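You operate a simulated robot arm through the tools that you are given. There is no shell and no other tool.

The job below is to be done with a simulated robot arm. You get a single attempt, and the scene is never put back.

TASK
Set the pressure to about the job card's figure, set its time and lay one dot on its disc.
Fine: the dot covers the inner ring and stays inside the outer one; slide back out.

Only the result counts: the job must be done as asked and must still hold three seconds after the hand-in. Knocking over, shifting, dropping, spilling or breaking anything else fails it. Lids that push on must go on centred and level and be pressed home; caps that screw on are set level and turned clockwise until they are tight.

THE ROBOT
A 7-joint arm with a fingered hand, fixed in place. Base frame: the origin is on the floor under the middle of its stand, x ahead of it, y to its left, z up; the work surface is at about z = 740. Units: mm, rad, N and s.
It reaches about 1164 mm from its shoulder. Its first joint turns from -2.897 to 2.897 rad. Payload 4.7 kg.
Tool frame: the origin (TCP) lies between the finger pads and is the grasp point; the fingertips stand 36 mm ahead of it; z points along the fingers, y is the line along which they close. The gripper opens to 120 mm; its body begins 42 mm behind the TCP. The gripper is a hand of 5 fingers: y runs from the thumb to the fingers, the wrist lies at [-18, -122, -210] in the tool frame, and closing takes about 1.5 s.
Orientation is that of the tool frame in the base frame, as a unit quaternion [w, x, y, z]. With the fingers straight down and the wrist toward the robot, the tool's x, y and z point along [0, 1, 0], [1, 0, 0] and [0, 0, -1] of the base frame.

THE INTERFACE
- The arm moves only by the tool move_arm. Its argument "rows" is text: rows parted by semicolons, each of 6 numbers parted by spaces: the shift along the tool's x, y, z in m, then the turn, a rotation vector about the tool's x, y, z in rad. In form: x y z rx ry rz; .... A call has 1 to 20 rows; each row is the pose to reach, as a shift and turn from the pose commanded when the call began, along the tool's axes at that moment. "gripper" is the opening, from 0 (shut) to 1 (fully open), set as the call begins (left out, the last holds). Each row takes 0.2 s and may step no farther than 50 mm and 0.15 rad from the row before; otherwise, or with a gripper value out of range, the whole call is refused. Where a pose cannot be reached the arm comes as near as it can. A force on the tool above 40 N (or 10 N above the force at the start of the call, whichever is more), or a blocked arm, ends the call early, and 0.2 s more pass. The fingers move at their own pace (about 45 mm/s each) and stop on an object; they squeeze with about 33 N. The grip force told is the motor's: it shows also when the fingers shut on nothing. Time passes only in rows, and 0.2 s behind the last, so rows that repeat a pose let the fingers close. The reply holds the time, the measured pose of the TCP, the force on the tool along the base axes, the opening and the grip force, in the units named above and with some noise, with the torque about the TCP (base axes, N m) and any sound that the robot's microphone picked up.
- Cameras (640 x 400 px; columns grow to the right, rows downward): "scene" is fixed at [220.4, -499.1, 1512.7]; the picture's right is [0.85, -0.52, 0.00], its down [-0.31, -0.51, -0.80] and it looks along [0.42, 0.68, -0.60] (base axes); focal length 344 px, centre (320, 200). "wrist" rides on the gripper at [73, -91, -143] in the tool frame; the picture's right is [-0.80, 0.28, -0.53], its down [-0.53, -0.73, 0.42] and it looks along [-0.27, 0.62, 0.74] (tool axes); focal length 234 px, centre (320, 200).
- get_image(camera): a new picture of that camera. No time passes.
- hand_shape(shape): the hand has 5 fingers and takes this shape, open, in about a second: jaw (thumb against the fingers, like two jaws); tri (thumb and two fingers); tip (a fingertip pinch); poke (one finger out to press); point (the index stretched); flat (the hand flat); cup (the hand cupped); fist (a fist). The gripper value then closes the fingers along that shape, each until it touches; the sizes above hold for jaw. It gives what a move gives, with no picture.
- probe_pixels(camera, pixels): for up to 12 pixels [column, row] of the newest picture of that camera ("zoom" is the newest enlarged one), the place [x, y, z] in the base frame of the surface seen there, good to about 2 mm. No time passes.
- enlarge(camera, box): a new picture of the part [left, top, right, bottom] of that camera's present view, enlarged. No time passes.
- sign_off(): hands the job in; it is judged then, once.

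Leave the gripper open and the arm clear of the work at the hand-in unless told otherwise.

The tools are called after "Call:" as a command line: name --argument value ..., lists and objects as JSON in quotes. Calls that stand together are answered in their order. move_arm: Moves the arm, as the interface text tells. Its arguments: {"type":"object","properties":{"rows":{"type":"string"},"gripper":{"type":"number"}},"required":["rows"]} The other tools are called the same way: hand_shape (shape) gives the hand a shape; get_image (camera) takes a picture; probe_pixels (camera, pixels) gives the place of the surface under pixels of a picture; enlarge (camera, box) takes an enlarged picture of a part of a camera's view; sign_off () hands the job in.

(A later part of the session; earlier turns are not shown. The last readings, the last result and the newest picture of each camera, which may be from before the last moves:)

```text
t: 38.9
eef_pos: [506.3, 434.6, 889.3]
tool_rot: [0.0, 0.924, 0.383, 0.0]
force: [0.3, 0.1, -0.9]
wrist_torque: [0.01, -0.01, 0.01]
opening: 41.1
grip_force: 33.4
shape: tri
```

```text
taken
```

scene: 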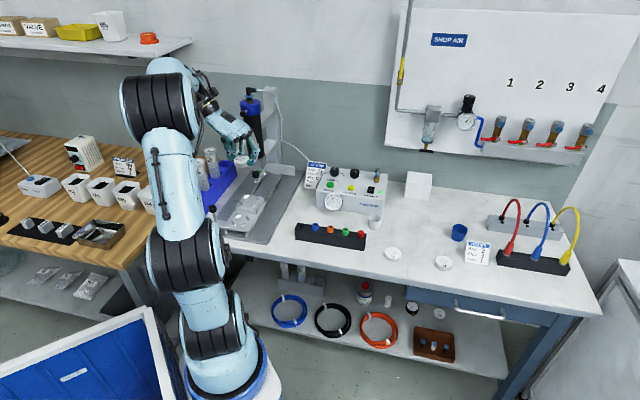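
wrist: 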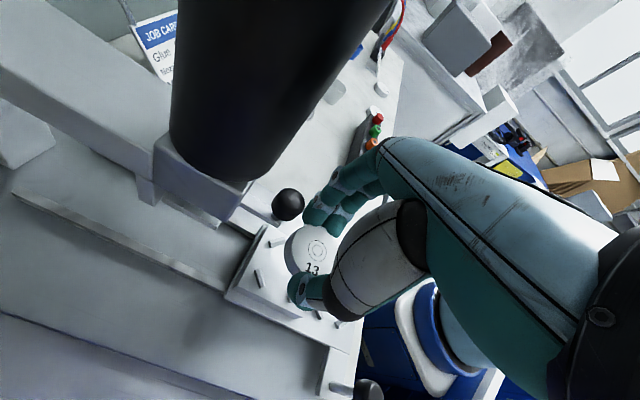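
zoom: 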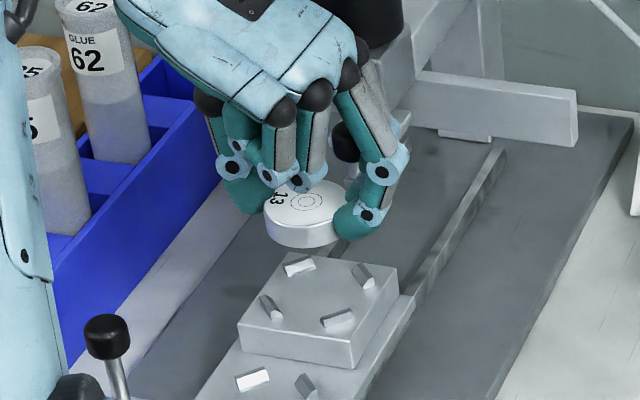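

The index finger is near the lever knob (wrist ~ (288, 204)). Zoom to gauge the gap and re-measure the disc and nest.

Call:
enlarge --camera "wrist" --box '[230, 170, 350, 320]'

Call:
probe_pixels --camera "zoom" --pixels '[[315, 90], [345, 90], [390, 120], [405, 105], [385, 165], [365, 50], [230, 210], [195, 290], [300, 330], [345, 330]]'

Call:
enlarge --camera "scene" --box '[240, 165, 270, 190]'

```text
2.67 times, centred on (290, 245) of wrist
```

zoom: 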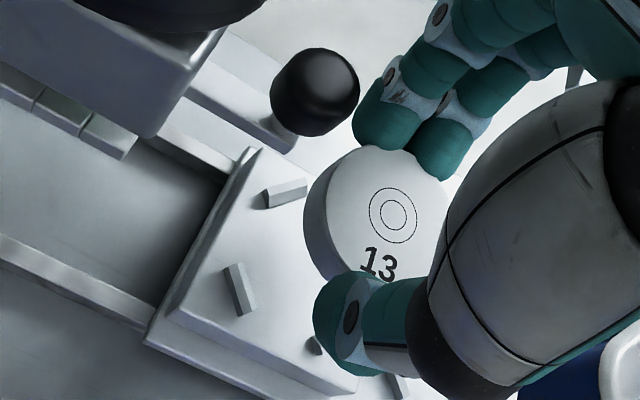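

```text
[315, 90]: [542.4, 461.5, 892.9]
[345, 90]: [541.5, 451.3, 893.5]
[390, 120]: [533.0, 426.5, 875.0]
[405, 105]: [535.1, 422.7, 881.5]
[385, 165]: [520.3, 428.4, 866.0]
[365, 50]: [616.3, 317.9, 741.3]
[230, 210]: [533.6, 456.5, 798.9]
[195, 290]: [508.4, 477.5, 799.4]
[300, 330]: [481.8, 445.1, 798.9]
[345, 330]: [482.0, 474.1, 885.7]
```

```text
16.00 times, centred on (255, 178) of scene
```

zoom: 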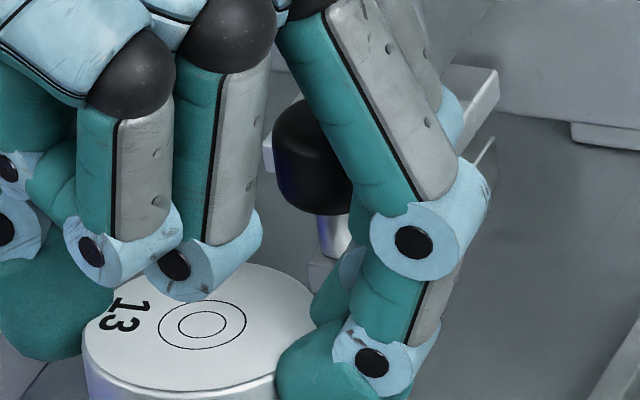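

Gap to the lever knob is about 14 mm. Now re-measure the disc's ring centre against the nest.

Call:
enlarge --camera "wrist" --box '[290, 220, 350, 270]'

Call:
probe_pixels --camera "zoom" --pixels '[[300, 245], [229, 238], [371, 252], [288, 164], [313, 328], [120, 150], [115, 300], [260, 60]]'

Call:
enlarge --camera "scene" --box '[236, 172, 266, 197]'

Call:
probe_pixels --camera "zoom" --pixels '[[266, 218], [230, 220], [303, 216], [268, 200], [263, 240]]'

```text
8.00 times, centred on (320, 245) of wrist
```

zoom: 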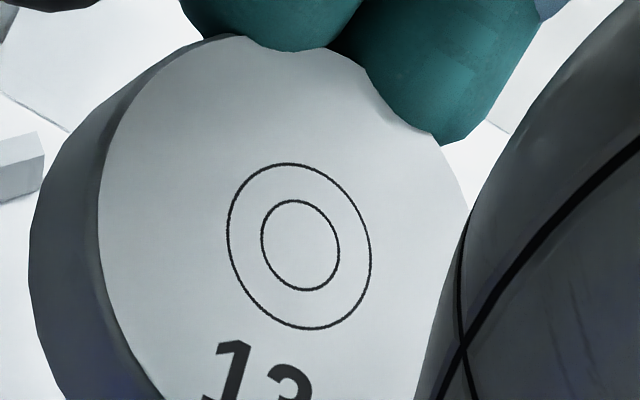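

```text
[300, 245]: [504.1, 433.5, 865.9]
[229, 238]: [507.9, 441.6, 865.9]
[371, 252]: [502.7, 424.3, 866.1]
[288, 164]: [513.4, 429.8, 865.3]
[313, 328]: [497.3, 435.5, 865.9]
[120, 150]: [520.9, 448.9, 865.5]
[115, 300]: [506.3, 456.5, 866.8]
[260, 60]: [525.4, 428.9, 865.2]
```

```text
16.00 times, centred on (251, 184) of scene
```

zoom: 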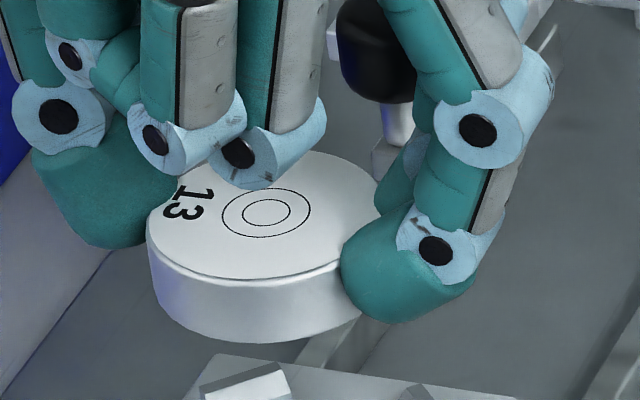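

```text
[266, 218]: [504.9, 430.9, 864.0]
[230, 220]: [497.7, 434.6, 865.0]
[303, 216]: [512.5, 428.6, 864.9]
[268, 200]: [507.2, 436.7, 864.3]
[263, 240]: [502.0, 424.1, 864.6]
```

Disc now at ≈(505.0, 433.0): correct by −1.8 mm in x while lowering 35 mm more, then measure again.

Call:
move_arm --rows "-0.0013 -0.0013 0.01 0 0 0; -0.0013 -0.0013 0.02 0 0 0; -0.0013 -0.0013 0.03 0 0 0; -0.0013 -0.0013 0.035 0 0 0; -0.0013 -0.0013 0.035 0 0 0; -0.0013 -0.0013 0.035 0 0 0"

Call:
enlarge --camera "wrist" --box '[290, 220, 350, 270]'

Call:
probe_pixels --camera "zoom" --pixels '[[300, 245], [229, 238], [371, 252], [288, 164], [313, 328], [120, 150], [115, 300], [260, 60]]'

Call:
enlarge --camera "scene" --box '[230, 175, 270, 215]'

```text
t: 40.3
eef_pos: [504.6, 432.6, 855.8]
tool_rot: [0.0, 0.924, 0.383, -0.001]
force: [0.1, 0.7, -0.9]
wrist_torque: [-0.02, -0.01, -0.01]
opening: 41.2
grip_force: 33.3
shape: tri
```

```text
8.00 times, centred on (320, 245) of wrist
```

zoom: 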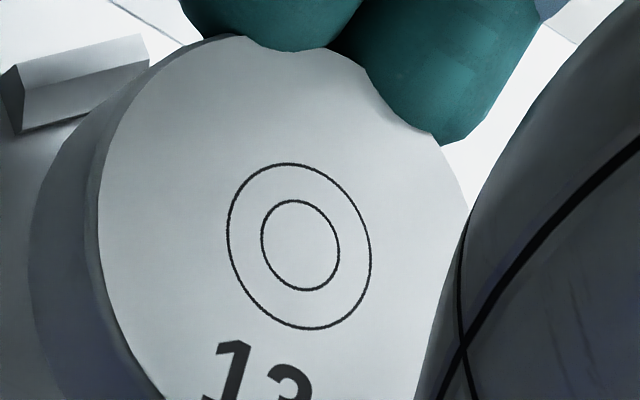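

```text
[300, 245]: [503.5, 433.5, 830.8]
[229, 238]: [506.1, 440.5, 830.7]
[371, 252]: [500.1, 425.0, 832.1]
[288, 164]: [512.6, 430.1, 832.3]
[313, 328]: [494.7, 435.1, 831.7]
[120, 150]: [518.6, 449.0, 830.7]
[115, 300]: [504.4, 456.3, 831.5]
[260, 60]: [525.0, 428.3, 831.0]
```

```text
10.00 times, centred on (250, 195) of scene
```

zoom: 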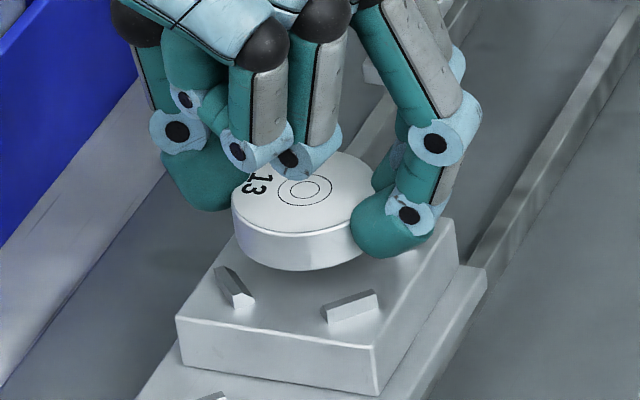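

Disc centre ≈ (503.4, 433.0) over nest (503.2, 433.1). Lower 13 mm gently so the disc bottom sits between the stubs.

Call:
move_arm --rows "0 0 0.004 0 0 0; 0 0 0.008 0 0 0; 0 0 0.011 0 0 0; 0 0 0.013 0 0 0; 0 0 0.013 0 0 0; 0 0 0.013 0 0 0"

Call:
enlarge --camera "scene" --box '[230, 180, 270, 215]'

Call:
enlarge --camera "wrist" --box '[250, 180, 350, 290]'

```text
t: 41.7
eef_pos: [503.9, 434.6, 843.8]
tool_rot: [0.001, 0.924, 0.383, 0.0]
force: [-0.3, 0.1, -1.0]
wrist_torque: [0.01, 0.02, 0.06]
opening: 41.1
grip_force: 33.7
shape: tri
```

```text
11.43 times, centred on (250, 198) of scene
```

zoom: 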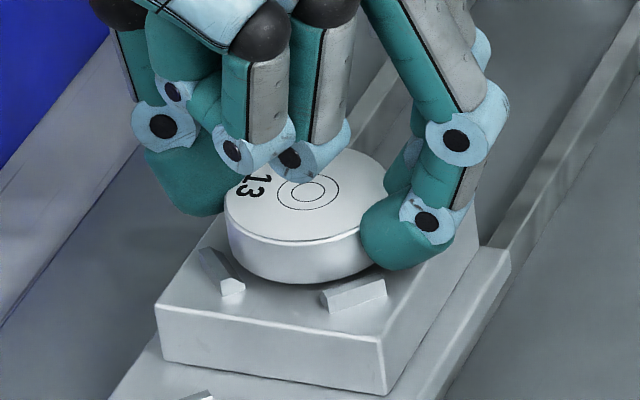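

```text
3.64 times, centred on (300, 235) of wrist
```

zoom: 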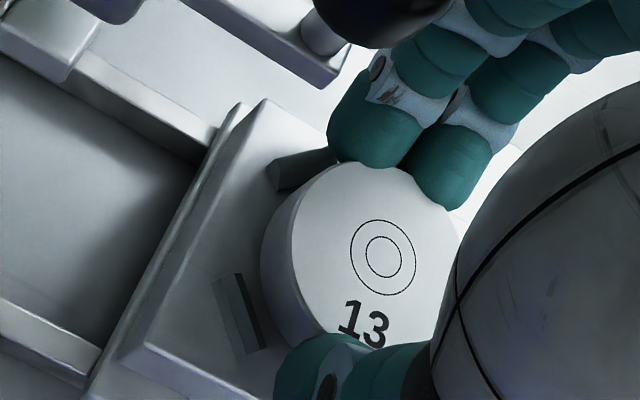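

Almost seated (≈3 mm gap). Lower 1 mm more, then release gradually.

Call:
move_arm --rows "0 0 0.001 0 0 0; 0 0 0.001 0 0 0"

Call:
move_arm --rows "0 0 0 0 0 0; 0 0 0 0 0 0; 0 0 0 0 0 0; 0 0 0 0 0 0" --gripper 0.5

Call:
enlarge --camera "scene" --box '[230, 180, 270, 215]'

Call:
enlarge --camera "wrist" --box '[250, 180, 350, 290]'

```text
t: 42.3
eef_pos: [504.3, 435.4, 841.7]
tool_rot: [0.0, 0.924, 0.382, 0.0]
force: [-0.6, -0.2, -1.0]
wrist_torque: [-0.02, 0.03, 0.0]
opening: 41.1
grip_force: 33.0
shape: tri
```

```text
t: 43.3
eef_pos: [504.0, 435.3, 841.8]
tool_rot: [0.0, 0.924, 0.382, 0.0]
force: [0.5, -0.8, 0.2]
wrist_torque: [-0.01, -0.01, 0.0]
opening: 59.9
grip_force: 0.0
shape: tri
```

```text
11.43 times, centred on (250, 198) of scene
```

zoom: 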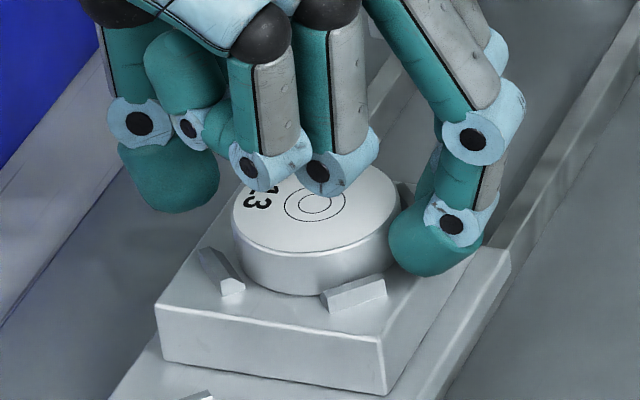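

```text
3.64 times, centred on (300, 235) of wrist
```

zoom: 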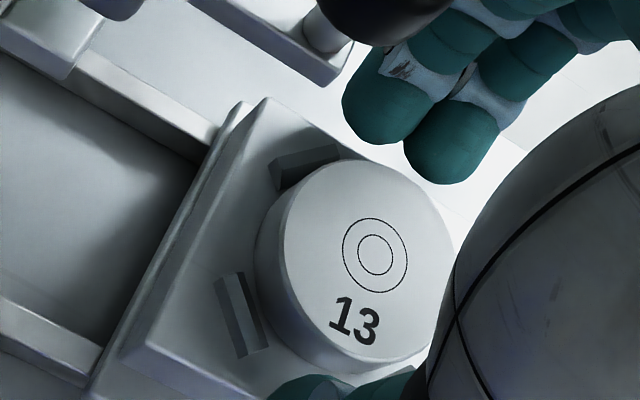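

The disc dropped into the nest. Probe its top for level and centre.

Call:
probe_pixels --camera "zoom" --pixels '[[374, 255], [344, 250], [407, 260], [368, 219], [382, 292], [300, 210], [430, 210], [320, 325], [410, 330], [360, 170], [270, 90]]'

```text
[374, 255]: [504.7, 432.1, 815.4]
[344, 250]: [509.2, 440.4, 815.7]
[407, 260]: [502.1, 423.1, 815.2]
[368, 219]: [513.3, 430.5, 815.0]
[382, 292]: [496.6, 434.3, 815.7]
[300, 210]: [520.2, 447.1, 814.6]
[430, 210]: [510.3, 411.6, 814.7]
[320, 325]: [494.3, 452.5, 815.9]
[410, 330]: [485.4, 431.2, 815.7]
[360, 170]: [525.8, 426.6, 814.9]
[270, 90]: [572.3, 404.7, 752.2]
```

Disc is seated level (top z≈815.2) and centred. Retreat: straight up 60 mm, then back away from the gun (−tool x) 120 mm while rising.

Call:
move_arm --rows "0 0 -0.01 0 0 0; 0 0 -0.03 0 0 0; 0 0 -0.06 0 0 0; -0.03 0 -0.07 0 0 0; -0.06 0 -0.08 0 0 0; -0.09 0 -0.1 0 0 0; -0.12 0 -0.12 0 0 0; -0.12 0 -0.12 0 0 0"

Call:
get_image --camera "scene"

Call:
get_image --camera "wrist"

```text
t: 45.1
eef_pos: [417.6, 349.4, 959.3]
tool_rot: [0.0, 0.924, 0.382, 0.0]
force: [-0.4, 0.2, 0.3]
wrist_torque: [0.02, -0.01, 0.01]
opening: 59.4
grip_force: 0.1
shape: tri
```

```text
taken
```

scene: 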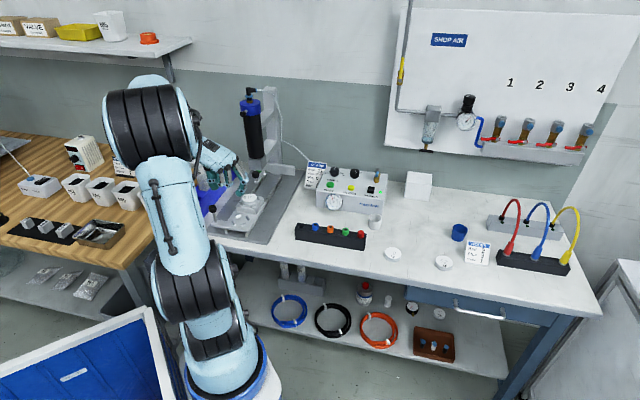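

```text
taken
```

wrist: 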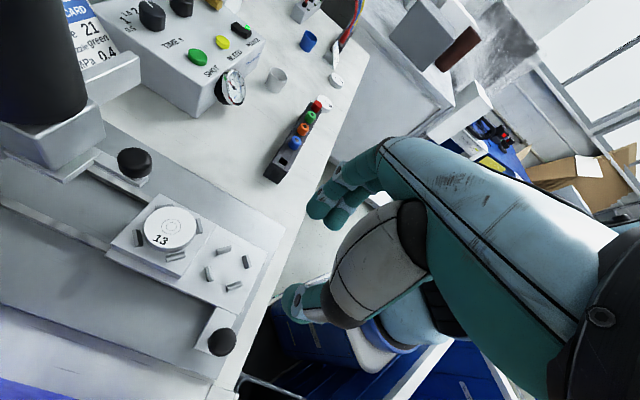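

The disc 13 sits in the nest. Zoom to verify seating and probe the slide handle knob at wrist (222, 343).

Call:
enlarge --camera "wrist" --box '[120, 190, 220, 280]'

Call:
probe_pixels --camera "zoom" --pixels '[[330, 165], [301, 160], [358, 170], [325, 132], [335, 198], [250, 130], [400, 200], [310, 90], [330, 240]]'

Call:
enlarge --camera "wrist" --box '[190, 310, 260, 380]'

Call:
probe_pixels --camera "zoom" --pixels '[[290, 170], [230, 170], [370, 170], [295, 130], [290, 240], [290, 200], [400, 100]]'

```text
4.44 times, centred on (170, 235) of wrist
```

zoom: 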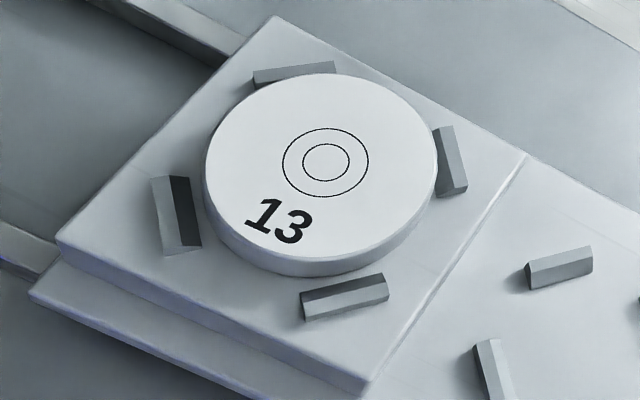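

```text
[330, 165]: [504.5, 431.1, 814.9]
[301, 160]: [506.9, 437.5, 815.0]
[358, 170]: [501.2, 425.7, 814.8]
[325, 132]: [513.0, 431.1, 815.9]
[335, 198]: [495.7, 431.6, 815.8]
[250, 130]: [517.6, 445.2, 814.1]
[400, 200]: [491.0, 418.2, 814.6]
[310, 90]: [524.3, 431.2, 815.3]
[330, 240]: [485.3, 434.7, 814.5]
```

```text
5.71 times, centred on (225, 345) of wrist
```

zoom: 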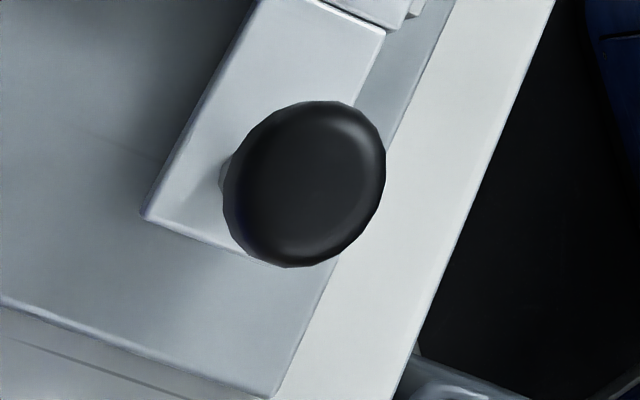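

```text
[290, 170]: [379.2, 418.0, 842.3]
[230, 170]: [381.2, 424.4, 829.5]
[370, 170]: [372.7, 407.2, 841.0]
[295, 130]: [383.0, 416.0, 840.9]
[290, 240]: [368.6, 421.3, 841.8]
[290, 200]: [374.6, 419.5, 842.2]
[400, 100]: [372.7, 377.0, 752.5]
```

Disc is seated properly. Slide knob centre ≈ (376.5, 415), top z≈842. Move above the knob at z≈960, turning the hand to rz=−0.785 so that thumb/fingers straddle it along the slide direction.

Call:
move_arm --rows "0.0015 -0.0069 0 0 0 -0.143; 0.003 -0.0139 0 0 0 -0.286; 0.0045 -0.0208 0 0 0 -0.428; 0.006 -0.0278 0 0 0 -0.571; 0.0075 -0.0347 0 0 0 -0.714; 0.009 -0.0417 0 0 0 -0.857; 0.0106 -0.0486 0 0 0 -1.0; 0.0121 -0.0556 0 0 0 -1.142; 0.0136 -0.0625 0 0 0 -1.285; 0.0151 -0.0695 0 0 0 -1.428; 0.0166 -0.0764 0 0 0 -1.571; 0.0166 -0.0764 0 0 0 -1.571; 0.0166 -0.0764 0 0 0 -1.571" --gripper 0.6

Call:
get_image --camera "wrist"

Call:
enlarge --camera "scene" --box '[180, 120, 300, 250]'

```text
t: 47.9
eef_pos: [379.1, 414.7, 960.5]
tool_rot: [0.0, 0.383, 0.924, 0.001]
force: [0.6, -0.4, -0.8]
wrist_torque: [0.02, -0.01, 0.0]
opening: 71.5
grip_force: 0.1
shape: tri
```

```text
taken
```

wrist: 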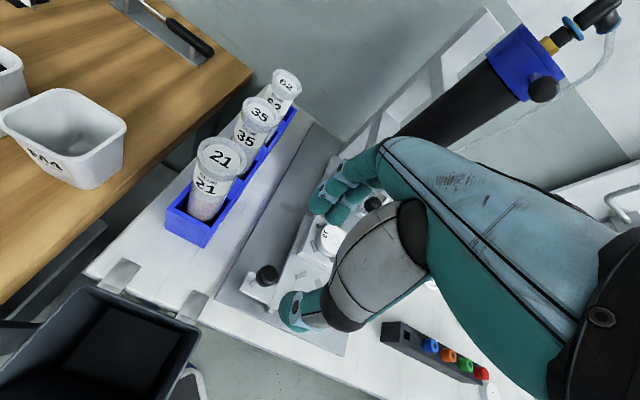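

```text
3.08 times, centred on (240, 185) of scene
```

zoom: 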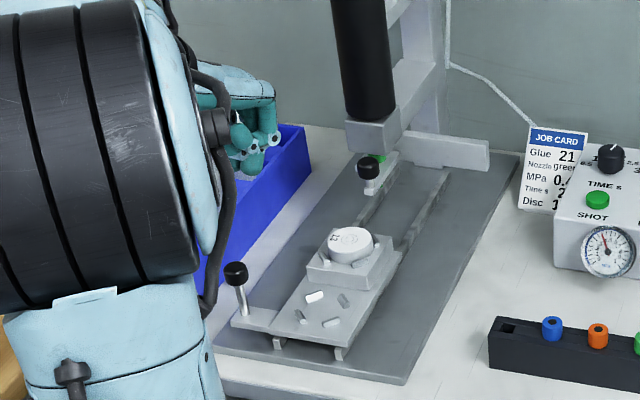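

Probe the knob from this view to align precisely.

Call:
enlarge --camera "wrist" --box '[230, 240, 310, 310]'

Call:
probe_pixels --camera "zoom" --pixels '[[295, 195], [295, 160], [260, 190], [330, 190], [295, 225], [290, 280]]'

```text
5.71 times, centred on (270, 275) of wrist
```

zoom: 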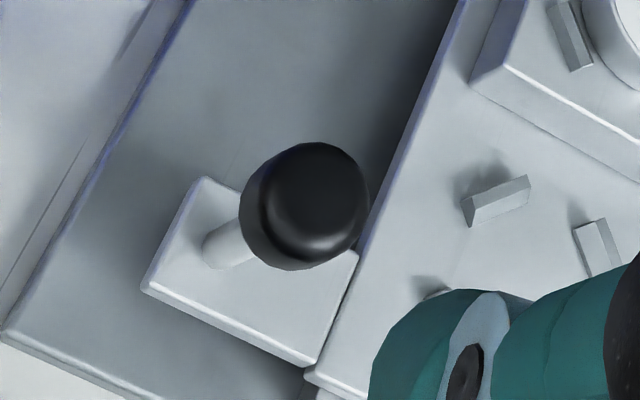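

```text
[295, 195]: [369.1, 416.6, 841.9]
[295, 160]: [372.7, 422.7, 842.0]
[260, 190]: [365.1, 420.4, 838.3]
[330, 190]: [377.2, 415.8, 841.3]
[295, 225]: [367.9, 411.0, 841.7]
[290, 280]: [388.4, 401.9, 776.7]
```

Knob centre ≈ (374.5, 415); shift −4.5 mm in x and lower to TCP z≈850 (fingertips ≈814, above the slide arm at 777).

Call:
move_arm --rows "0.0032 -0.0032 0.03 0 0 0; 0.0032 -0.0032 0.06 0 0 0; 0.0032 -0.0032 0.085 0 0 0; 0.0032 -0.0032 0.1 0 0 0; 0.0032 -0.0032 0.111 0 0 0; 0.0032 -0.0032 0.111 0 0 0"

Call:
enlarge --camera "wrist" --box '[220, 160, 380, 340]'

```text
t: 49.3
eef_pos: [371.8, 414.2, 850.9]
tool_rot: [0.0, 0.383, 0.924, 0.0]
force: [0.4, 0.1, 0.6]
wrist_torque: [-0.03, -0.02, 0.02]
opening: 71.8
grip_force: 0.0
shape: tri
```

```text
2.22 times, centred on (300, 250) of wrist
```

zoom: 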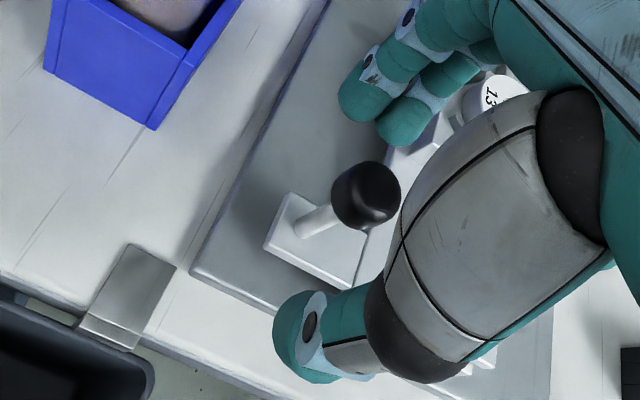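

Knob is between thumb (behind) and fingers (ahead). Close on it.

Call:
move_arm --rows "0 0 0 0 0 0; 0 0 0 0 0 0; 0 0 0 0 0 0; 0 0 0 0 0 0; 0 0 0 0 0 0; 0 0 0 0 0 0" --gripper 0.1

Call:
enlarge --camera "wrist" --box '[220, 160, 380, 340]'

Call:
enlarge --camera "scene" --box '[200, 140, 310, 240]'

```text
t: 50.7
eef_pos: [371.5, 414.1, 849.8]
tool_rot: [0.0, 0.383, 0.924, -0.001]
force: [-1.4, -0.2, -2.4]
wrist_torque: [0.0, 0.0, -0.02]
opening: 13.9
grip_force: 32.9
shape: tri
```

```text
2.22 times, centred on (300, 250) of wrist
```

zoom: 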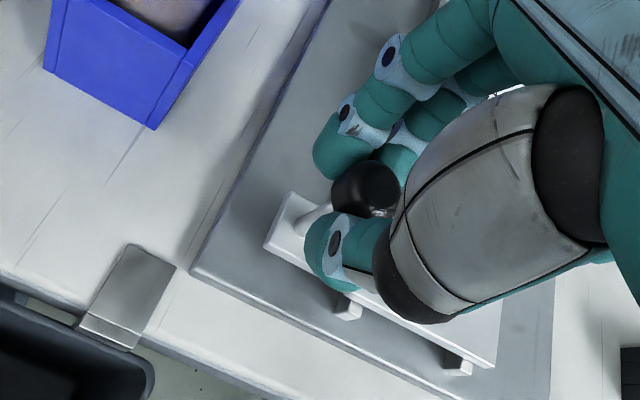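

```text
4.00 times, centred on (255, 190) of scene
```

zoom: 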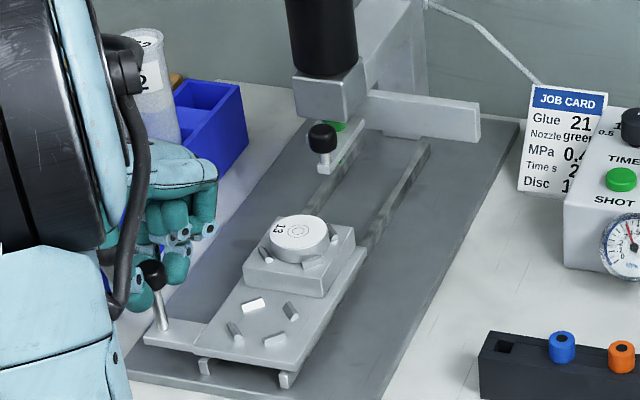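

Firm grip on the slide knob. Push along tool +y (the slide direction) 60 mm in small steps and check.

Call:
move_arm --rows "0 0.006 0 0 0 0; 0 0.012 0 0 0 0; 0 0.018 0 0 0 0; 0 0.024 0 0 0 0; 0 0.03 0 0 0 0; 0 0.036 0 0 0 0; 0 0.042 0 0 0 0; 0 0.048 0 0 0 0; 0 0.054 0 0 0 0; 0 0.06 0 0 0 0; 0 0.06 0 0 0 0"

Call:
enlarge --camera "scene" --box '[200, 140, 310, 240]'

Call:
get_image --camera "wrist"

```text
t: 53.1
eef_pos: [414.6, 457.6, 850.4]
tool_rot: [0.0, 0.382, 0.924, 0.0]
force: [1.7, -0.9, -4.6]
wrist_torque: [-0.03, -0.04, -0.05]
opening: 13.7
grip_force: 33.0
shape: tri
```

```text
4.00 times, centred on (255, 190) of scene
```

zoom: 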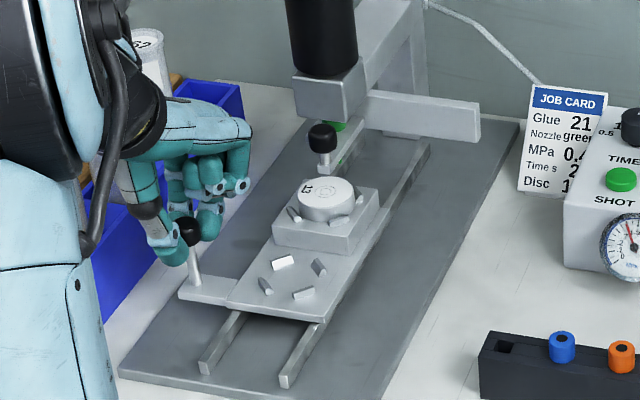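

```text
taken
```

wrist: 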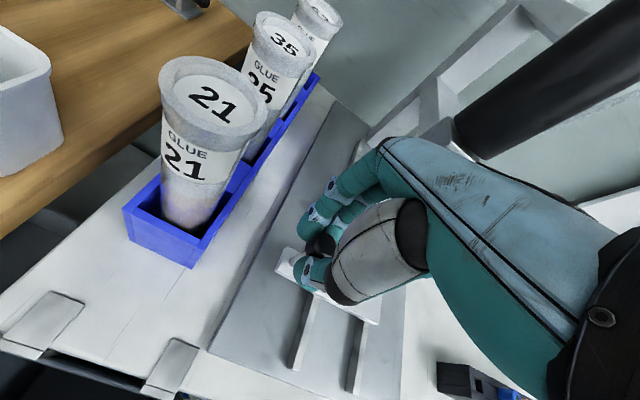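

Slide advances smoothly. Continue 36 mm in small steps, then check.

Call:
move_arm --rows "0 0.004 0 0 0 0; 0 0.008 0 0 0 0; 0 0.012 0 0 0 0; 0 0.016 0 0 0 0; 0 0.02 0 0 0 0; 0 0.024 0 0 0 0; 0 0.028 0 0 0 0; 0 0.032 0 0 0 0; 0 0.035 0 0 0 0; 0 0.036 0 0 0 0; 0 0.036 0 0 0 0"

Call:
enlarge --camera "scene" --box '[210, 140, 300, 225]'

```text
t: 55.5
eef_pos: [441.0, 482.4, 849.9]
tool_rot: [0.0, 0.383, 0.924, 0.0]
force: [2.5, 3.0, -5.5]
wrist_torque: [0.11, -0.07, -0.04]
opening: 13.8
grip_force: 32.8
shape: tri
```

```text
4.71 times, centred on (255, 182) of scene
```

zoom: 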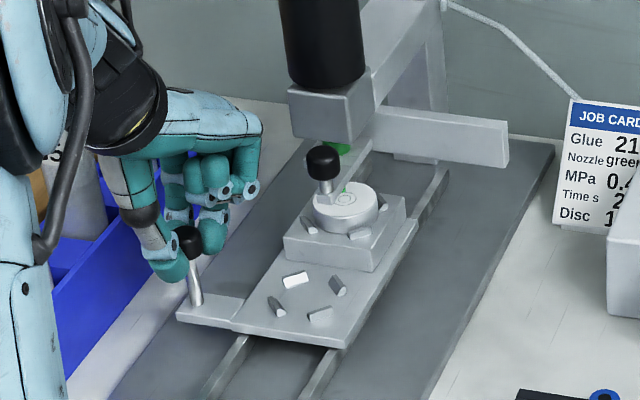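

The disc is near the nozzle now. Zoom on the nozzle tip and disc rings.

Call:
enlarge --camera "scene" --box '[255, 165, 295, 200]'

Call:
probe_pixels --camera "zoom" --pixels '[[270, 200], [265, 180], [250, 230], [330, 200], [200, 190]]'

```text
11.43 times, centred on (275, 182) of scene
```

zoom: 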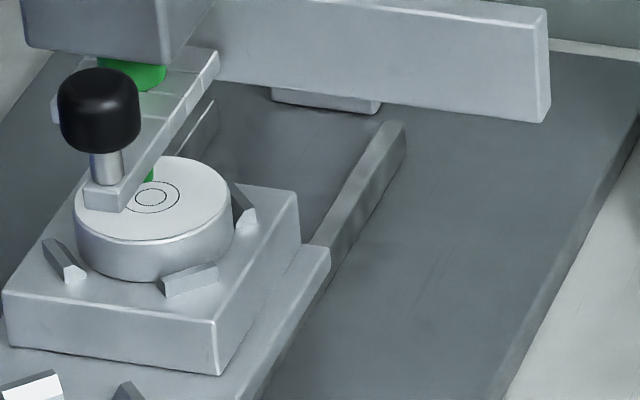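

```text
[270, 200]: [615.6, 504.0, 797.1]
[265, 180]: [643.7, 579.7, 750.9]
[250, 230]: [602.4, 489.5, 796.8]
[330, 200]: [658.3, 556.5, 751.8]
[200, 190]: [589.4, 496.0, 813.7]
```

Call:
enlarge --camera "scene" --box '[252, 174, 280, 194]'

Call:
probe_pixels --camera "zoom" --pixels '[[230, 190], [200, 195], [260, 190]]'

```text
16.00 times, centred on (266, 184) of scene
```

zoom: 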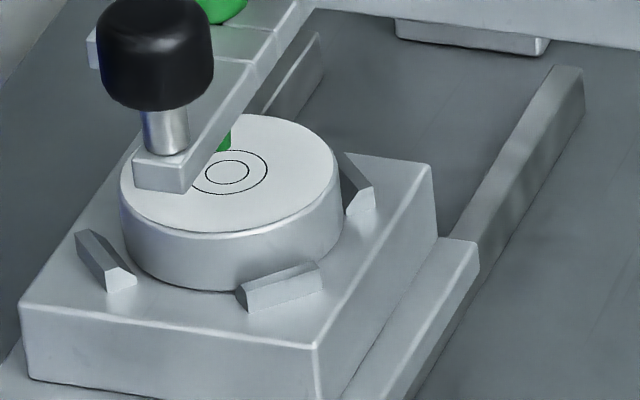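

```text
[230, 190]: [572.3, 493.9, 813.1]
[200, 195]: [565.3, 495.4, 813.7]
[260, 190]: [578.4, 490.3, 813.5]
```

Call:
probe_pixels --camera "zoom" --pixels '[[228, 172], [266, 168], [228, 150], [226, 194], [222, 143], [225, 148], [227, 138]]'

```text
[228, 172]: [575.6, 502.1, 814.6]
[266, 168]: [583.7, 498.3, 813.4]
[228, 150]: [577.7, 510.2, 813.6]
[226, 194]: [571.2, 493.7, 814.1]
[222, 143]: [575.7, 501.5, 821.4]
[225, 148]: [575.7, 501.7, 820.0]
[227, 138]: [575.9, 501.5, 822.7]
```

Ring centre ≈ (575, 502), nozzle axis ≈ (576.4, 503.5): about 2 mm more. Push in 1 mm steps toward the end stop and watch force.

Call:
move_arm --rows "0 0.001 0 0 0 0; 0 0.002 0 0 0 0; 0 0.003 0 0 0 0; 0 0.004 0 0 0 0; 0 0.004 0 0 0 0"

Call:
enlarge --camera "scene" --box '[252, 174, 280, 194]'

Call:
probe_pixels --camera "zoom" --pixels '[[230, 170], [266, 168], [228, 150], [226, 190]]'

```text
t: 56.7
eef_pos: [443.5, 486.5, 849.5]
tool_rot: [0.0, 0.383, 0.924, 0.0]
force: [-5.6, -0.3, -3.6]
wrist_torque: [-0.02, 0.14, 0.0]
opening: 13.3
grip_force: 33.3
shape: tri
```

```text
16.00 times, centred on (266, 184) of scene
```

zoom: 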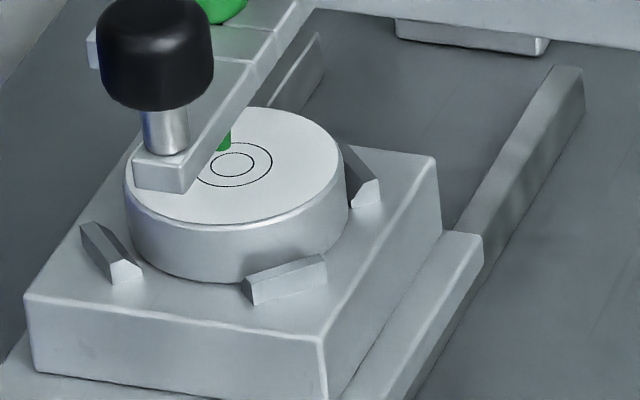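

```text
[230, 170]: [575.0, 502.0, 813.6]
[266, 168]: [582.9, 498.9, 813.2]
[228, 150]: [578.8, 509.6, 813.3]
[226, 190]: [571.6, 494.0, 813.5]
```

Call:
move_arm --rows "0 0.001 0 0 0 0; 0 0.002 0 0 0 0; 0 0.002 0 0 0 0"

Call:
enlarge --camera "scene" --box '[252, 174, 280, 194]'

Call:
probe_pixels --camera "zoom" --pixels '[[233, 163], [272, 158], [196, 170], [233, 138], [233, 184], [222, 143], [225, 148]]'

```text
t: 57.5
eef_pos: [444.1, 487.5, 850.9]
tool_rot: [-0.001, 0.383, 0.924, 0.0]
force: [-4.0, -1.9, -3.3]
wrist_torque: [-0.04, 0.09, -0.01]
opening: 13.8
grip_force: 32.7
shape: tri
```

```text
16.00 times, centred on (266, 184) of scene
```

zoom: 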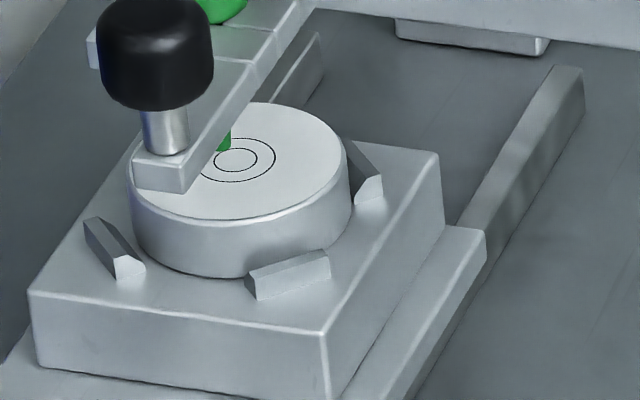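

```text
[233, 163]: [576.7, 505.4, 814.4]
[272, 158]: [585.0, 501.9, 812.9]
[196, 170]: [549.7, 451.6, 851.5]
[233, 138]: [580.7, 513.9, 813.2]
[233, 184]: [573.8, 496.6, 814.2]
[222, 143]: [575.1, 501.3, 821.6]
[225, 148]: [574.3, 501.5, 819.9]
```

The slide still moved ~1.5 mm. Push 3 mm more to see whether an end stop exists.

Call:
move_arm --rows "0 0.001 0 0 0 0; 0 0.002 0 0 0 0; 0 0.003 0 0 0 0; 0 0.003 0 0 0 0; 0 0.003 0 0 0 0"

Call:
enlarge --camera "scene" --box '[252, 174, 280, 194]'

```text
t: 58.7
eef_pos: [447.0, 489.1, 849.7]
tool_rot: [0.0, 0.383, 0.924, 0.0]
force: [1.0, -2.4, -2.0]
wrist_torque: [-0.04, -0.09, 0.01]
opening: 13.4
grip_force: 32.6
shape: tri
```

```text
16.00 times, centred on (266, 184) of scene
```

zoom: 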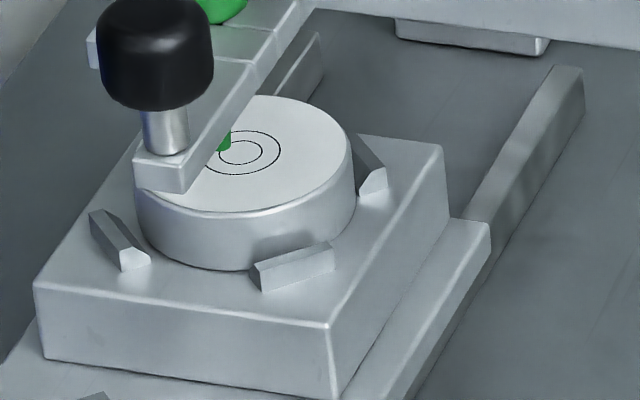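

No stop here; I've overshot slightly, so alignment must be by sight. Look from the wrist camera for a second viewpoint of the nozzle.

Call:
get_image --camera "wrist"

Call:
enlarge --camera "scene" --box '[256, 172, 276, 190]'

```text
taken
```

wrist: 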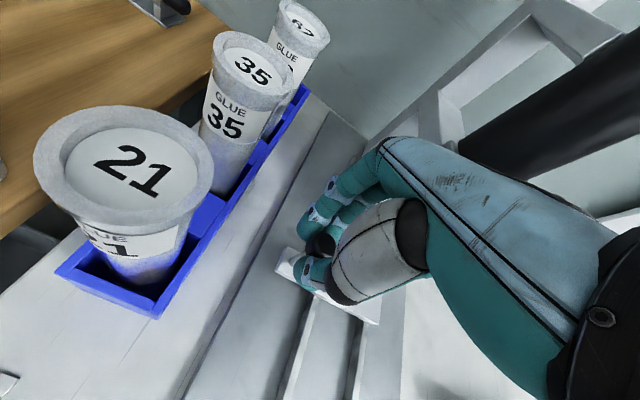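

```text
16.00 times, centred on (266, 181) of scene
```

zoom: 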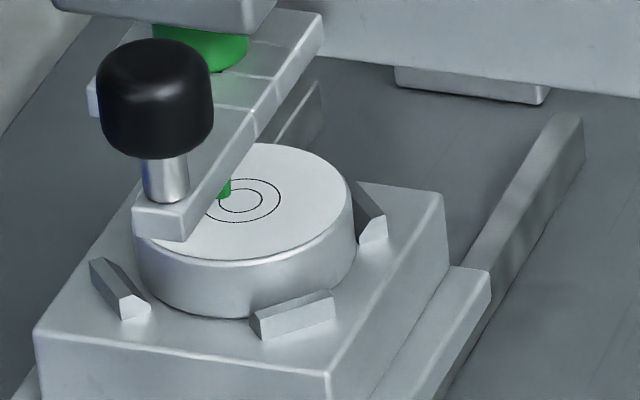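

The ring centre seems ~2.6 mm too far along the slide and somewhat to the right of the nozzle axis. I'll measure the nest stubs in the present position to see where the nest itself sits.

Call:
enlarge --camera "scene" --box '[246, 174, 286, 199]'

Call:
probe_pixels --camera "zoom" --pixels '[[118, 225], [320, 225]]'

```text
16.00 times, centred on (266, 186) of scene
```

zoom: 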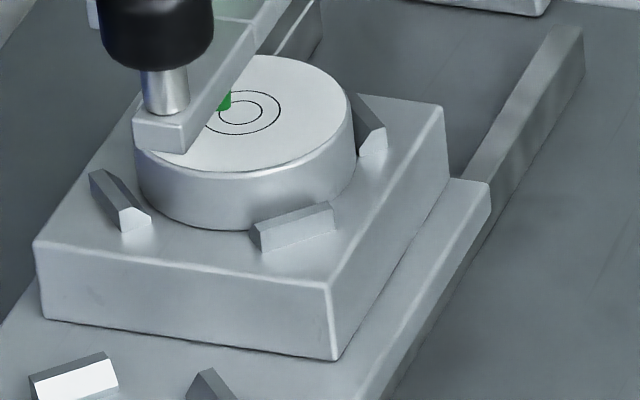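

```text
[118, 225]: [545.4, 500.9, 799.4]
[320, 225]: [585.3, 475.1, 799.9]
```

The disc rests against the +x and −y stubs (≈1.4 mm to the right). First pull back 2.6 mm while gripped, then release and take a closer look from the right side.

Call:
move_arm --rows "0 -0.0013 0 0 0 0; 0 -0.0026 0 0 0 0; 0 -0.0026 0 0 0 0; 0 -0.0026 0 0 0 0"

Call:
move_arm --rows "0 0 0 0 0 0; 0 0 0 0 0 0; 0 0 0 0 0 0; 0 0 0 0 0 0; 0 0 0 0 0 0" --gripper 0.55

Call:
enlarge --camera "scene" --box '[256, 172, 276, 190]'

```text
t: 59.7
eef_pos: [444.5, 487.7, 849.5]
tool_rot: [0.0, 0.383, 0.924, 0.0]
force: [-1.5, -2.9, -3.5]
wrist_torque: [-0.03, 0.03, -0.01]
opening: 13.5
grip_force: 32.5
shape: tri
```

```text
t: 60.9
eef_pos: [444.8, 488.4, 849.7]
tool_rot: [-0.001, 0.382, 0.924, -0.001]
force: [-0.2, 0.0, 0.6]
wrist_torque: [-0.02, 0.01, 0.01]
opening: 65.6
grip_force: 0.1
shape: tri
```

```text
16.00 times, centred on (266, 181) of scene
```

zoom: 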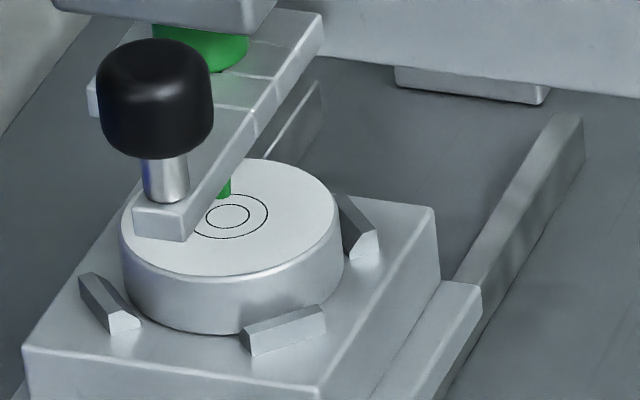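

On release the slide came back; it now needs ≈3.7 mm forward. Rise, back away, and get a better second viewpoint before the final adjustment.

Call:
move_arm --rows "0 0 -0.03 0 0 0; 0 0 -0.07 0 0 0; 0 0 -0.1 0 0 0; 0 -0.04 -0.11 0 0 0; 0 -0.08 -0.11 0 0 0; 0 -0.12 -0.11 0 0 0; 0 -0.12 -0.11 0 0 0"

Call:
enlarge --camera "scene" --box '[256, 172, 276, 190]'

Call:
get_image --camera "scene"

```text
t: 62.5
eef_pos: [362.5, 404.6, 960.4]
tool_rot: [0.0, 0.382, 0.924, 0.0]
force: [0.8, -0.1, -0.6]
wrist_torque: [0.01, 0.0, 0.01]
opening: 65.9
grip_force: 0.0
shape: tri
```

```text
16.00 times, centred on (266, 181) of scene
```

zoom: 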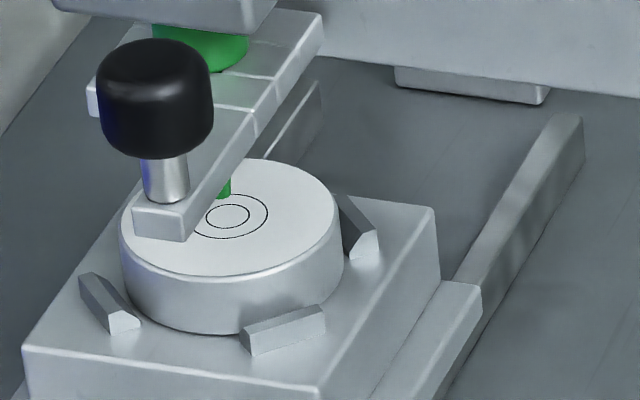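

```text
taken
```

scene: 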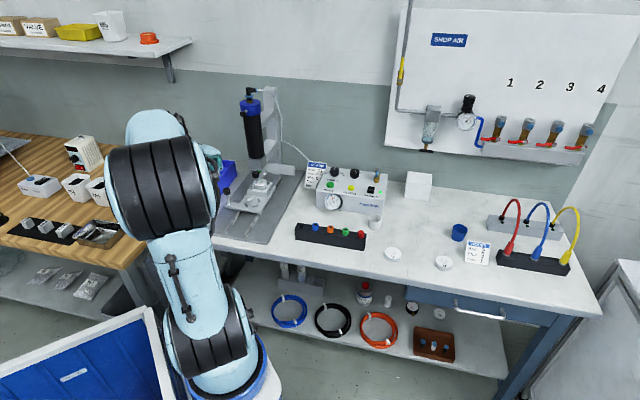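

I'll move the hand around in front to about (730, 450, 900), turned to rz≈−1.9, to view the nozzle and disc from the right.

Call:
move_arm --rows "-0.0355 -0.0047 -0.004 0 0 -0.06; -0.071 -0.0093 -0.008 0 0 -0.12; -0.1065 -0.014 -0.012 0 0 -0.18; -0.142 -0.0186 -0.016 0 0 -0.24; -0.1775 -0.0233 -0.02 0 0 -0.30; -0.204 0.0032 -0.02 0 0 -0.375; -0.2305 0.0297 -0.02 0 0 -0.45; -0.257 0.0562 -0.02 0 0 -0.525; -0.2835 0.0827 -0.02 0 0 -0.6; -0.2793 0.1181 -0.014 0 0 -0.67; -0.275 0.1534 -0.008 0 0 -0.74; -0.2708 0.1888 -0.002 0 0 -0.81; -0.2665 0.2241 0.004 0 0 -0.88; -0.2623 0.2595 0.01 0 0 -0.95; -0.2447 0.2772 0.035 0 0 -1.03; -0.227 0.2948 0.06 0 0 -1.115; -0.227 0.2948 0.06 0 0 -1.115"

Call:
get_image --camera "wrist"

Call:
get_image --camera "scene"

```text
t: 66.1
eef_pos: [728.8, 451.1, 898.7]
tool_rot: [-0.001, -0.164, 0.986, 0.0]
force: [0.9, 0.4, -0.2]
wrist_torque: [0.0, 0.02, 0.01]
opening: 66.0
grip_force: 0.0
shape: tri
```

```text
taken
```

wrist: 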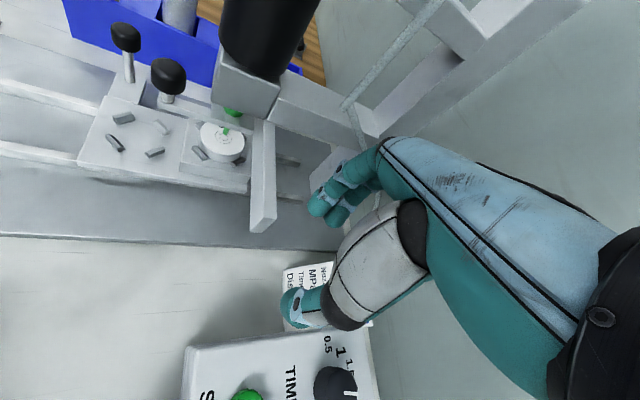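

```text
taken
```

scene: 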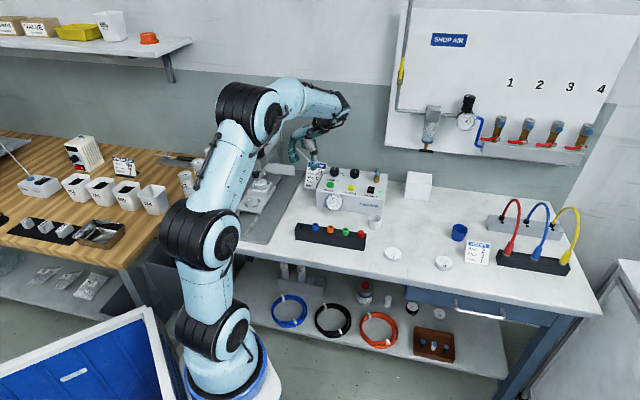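

Excellent: the nozzle tip and the disc are visible at wrist ≈ (225, 135). Zoom.

Call:
enlarge --camera "wrist" --box '[190, 95, 260, 170]'

Call:
enlarge --camera "wrist" --box '[206, 118, 242, 146]'

```text
5.33 times, centred on (225, 132) of wrist
```

zoom: 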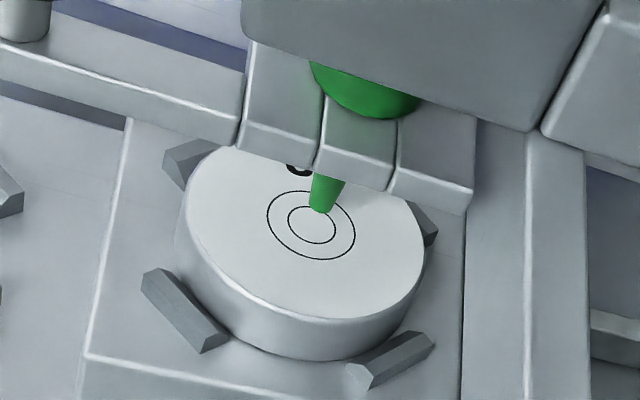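

```text
14.29 times, centred on (224, 132) of wrist
```

zoom: 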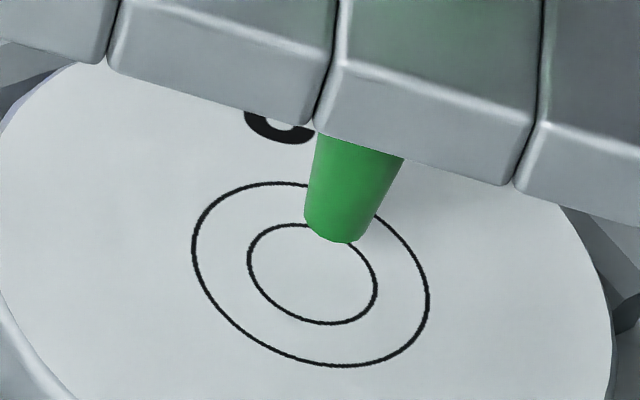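

Now I can measure both. Probe ring points on the disc, tip surface points, and candidate foot points.

Call:
probe_pixels --camera "zoom" --pixels '[[312, 274], [192, 246], [429, 300], [270, 183], [345, 366], [247, 262], [377, 288], [328, 251], [336, 236], [310, 215], [365, 225], [340, 200]]'

Call:
probe_pixels --camera "zoom" --pixels '[[336, 240], [320, 235], [350, 238], [340, 170], [320, 160], [385, 175], [325, 140], [400, 160], [340, 245], [60, 200], [560, 300], [300, 380]]'

```text
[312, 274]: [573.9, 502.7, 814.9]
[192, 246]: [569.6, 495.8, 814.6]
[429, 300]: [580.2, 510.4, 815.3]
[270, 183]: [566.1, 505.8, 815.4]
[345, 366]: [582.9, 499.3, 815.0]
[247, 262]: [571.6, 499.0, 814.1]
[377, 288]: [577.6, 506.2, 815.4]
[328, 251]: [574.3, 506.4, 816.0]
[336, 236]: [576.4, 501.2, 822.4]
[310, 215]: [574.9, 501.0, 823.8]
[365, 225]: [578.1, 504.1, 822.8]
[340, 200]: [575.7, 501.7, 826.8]
```

```text
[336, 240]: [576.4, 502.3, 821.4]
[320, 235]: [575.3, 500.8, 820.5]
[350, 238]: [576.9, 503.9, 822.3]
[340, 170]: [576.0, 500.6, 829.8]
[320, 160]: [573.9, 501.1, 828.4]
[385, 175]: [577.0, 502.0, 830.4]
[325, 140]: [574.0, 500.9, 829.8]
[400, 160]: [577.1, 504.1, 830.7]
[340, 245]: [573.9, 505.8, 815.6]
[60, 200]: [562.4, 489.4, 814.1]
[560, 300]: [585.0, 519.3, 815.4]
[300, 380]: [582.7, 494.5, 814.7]
```

From this view: tip end z≈820.5, ring centre ≈ (574.5, 502.75). The nozzle axis is ≈1 mm further along the slide and ≈2 mm to the left (−r), because the disc rests against its right-hand stubs. I'll pull the slide out, nudge the disc left within the nest, and then push in with a non-gripping touch. First go back over the slide knob (now ≈(444.5, 485)).

Call:
move_arm --rows "0.0081 -0.0237 -0.025 0 0 0.08; 0.0162 -0.0473 -0.05 0 0 0.16; 0.046 -0.0667 -0.056 0 0 0.23; 0.0759 -0.0861 -0.062 0 0 0.30; 0.1057 -0.1054 -0.068 0 0 0.37; 0.1356 -0.1248 -0.074 0 0 0.44; 0.1654 -0.1442 -0.08 0 0 0.51; 0.2009 -0.1321 -0.08 0 0 0.59; 0.2364 -0.12 -0.08 0 0 0.67; 0.2718 -0.1079 -0.08 0 0 0.75; 0.3073 -0.0958 -0.08 0 0 0.83; 0.3188 -0.0619 -0.076 0 0 0.887; 0.3302 -0.028 -0.072 0 0 0.944; 0.3417 0.006 -0.068 0 0 1.0; 0.3531 0.0399 -0.064 0 0 1.058; 0.3646 0.0738 -0.06 0 0 1.115; 0.3293 0.0911 -0.06 0 0 1.115; 0.294 0.1085 -0.06 0 0 1.115; 0.2588 0.1258 -0.06 0 0 1.115; 0.2588 0.1258 -0.06 0 0 1.115"

Call:
get_image --camera "wrist"

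Call:
enlarge --camera "scene" --box '[200, 120, 310, 230]'

```text
t: 70.3
eef_pos: [442.6, 488.6, 959.9]
tool_rot: [0.0, 0.383, 0.924, -0.001]
force: [-0.2, -0.3, -0.2]
wrist_torque: [-0.02, -0.02, -0.02]
opening: 65.5
grip_force: 0.0
shape: tri
```

```text
taken
```

wrist: 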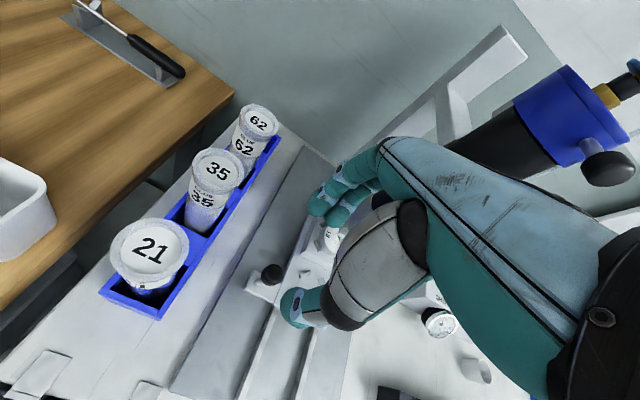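

```text
3.64 times, centred on (255, 175) of scene
```

zoom: 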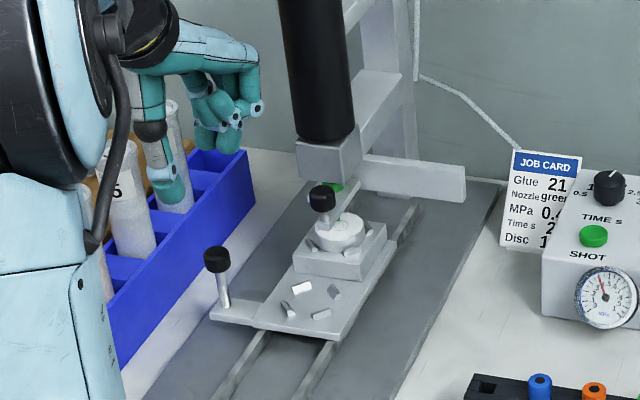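

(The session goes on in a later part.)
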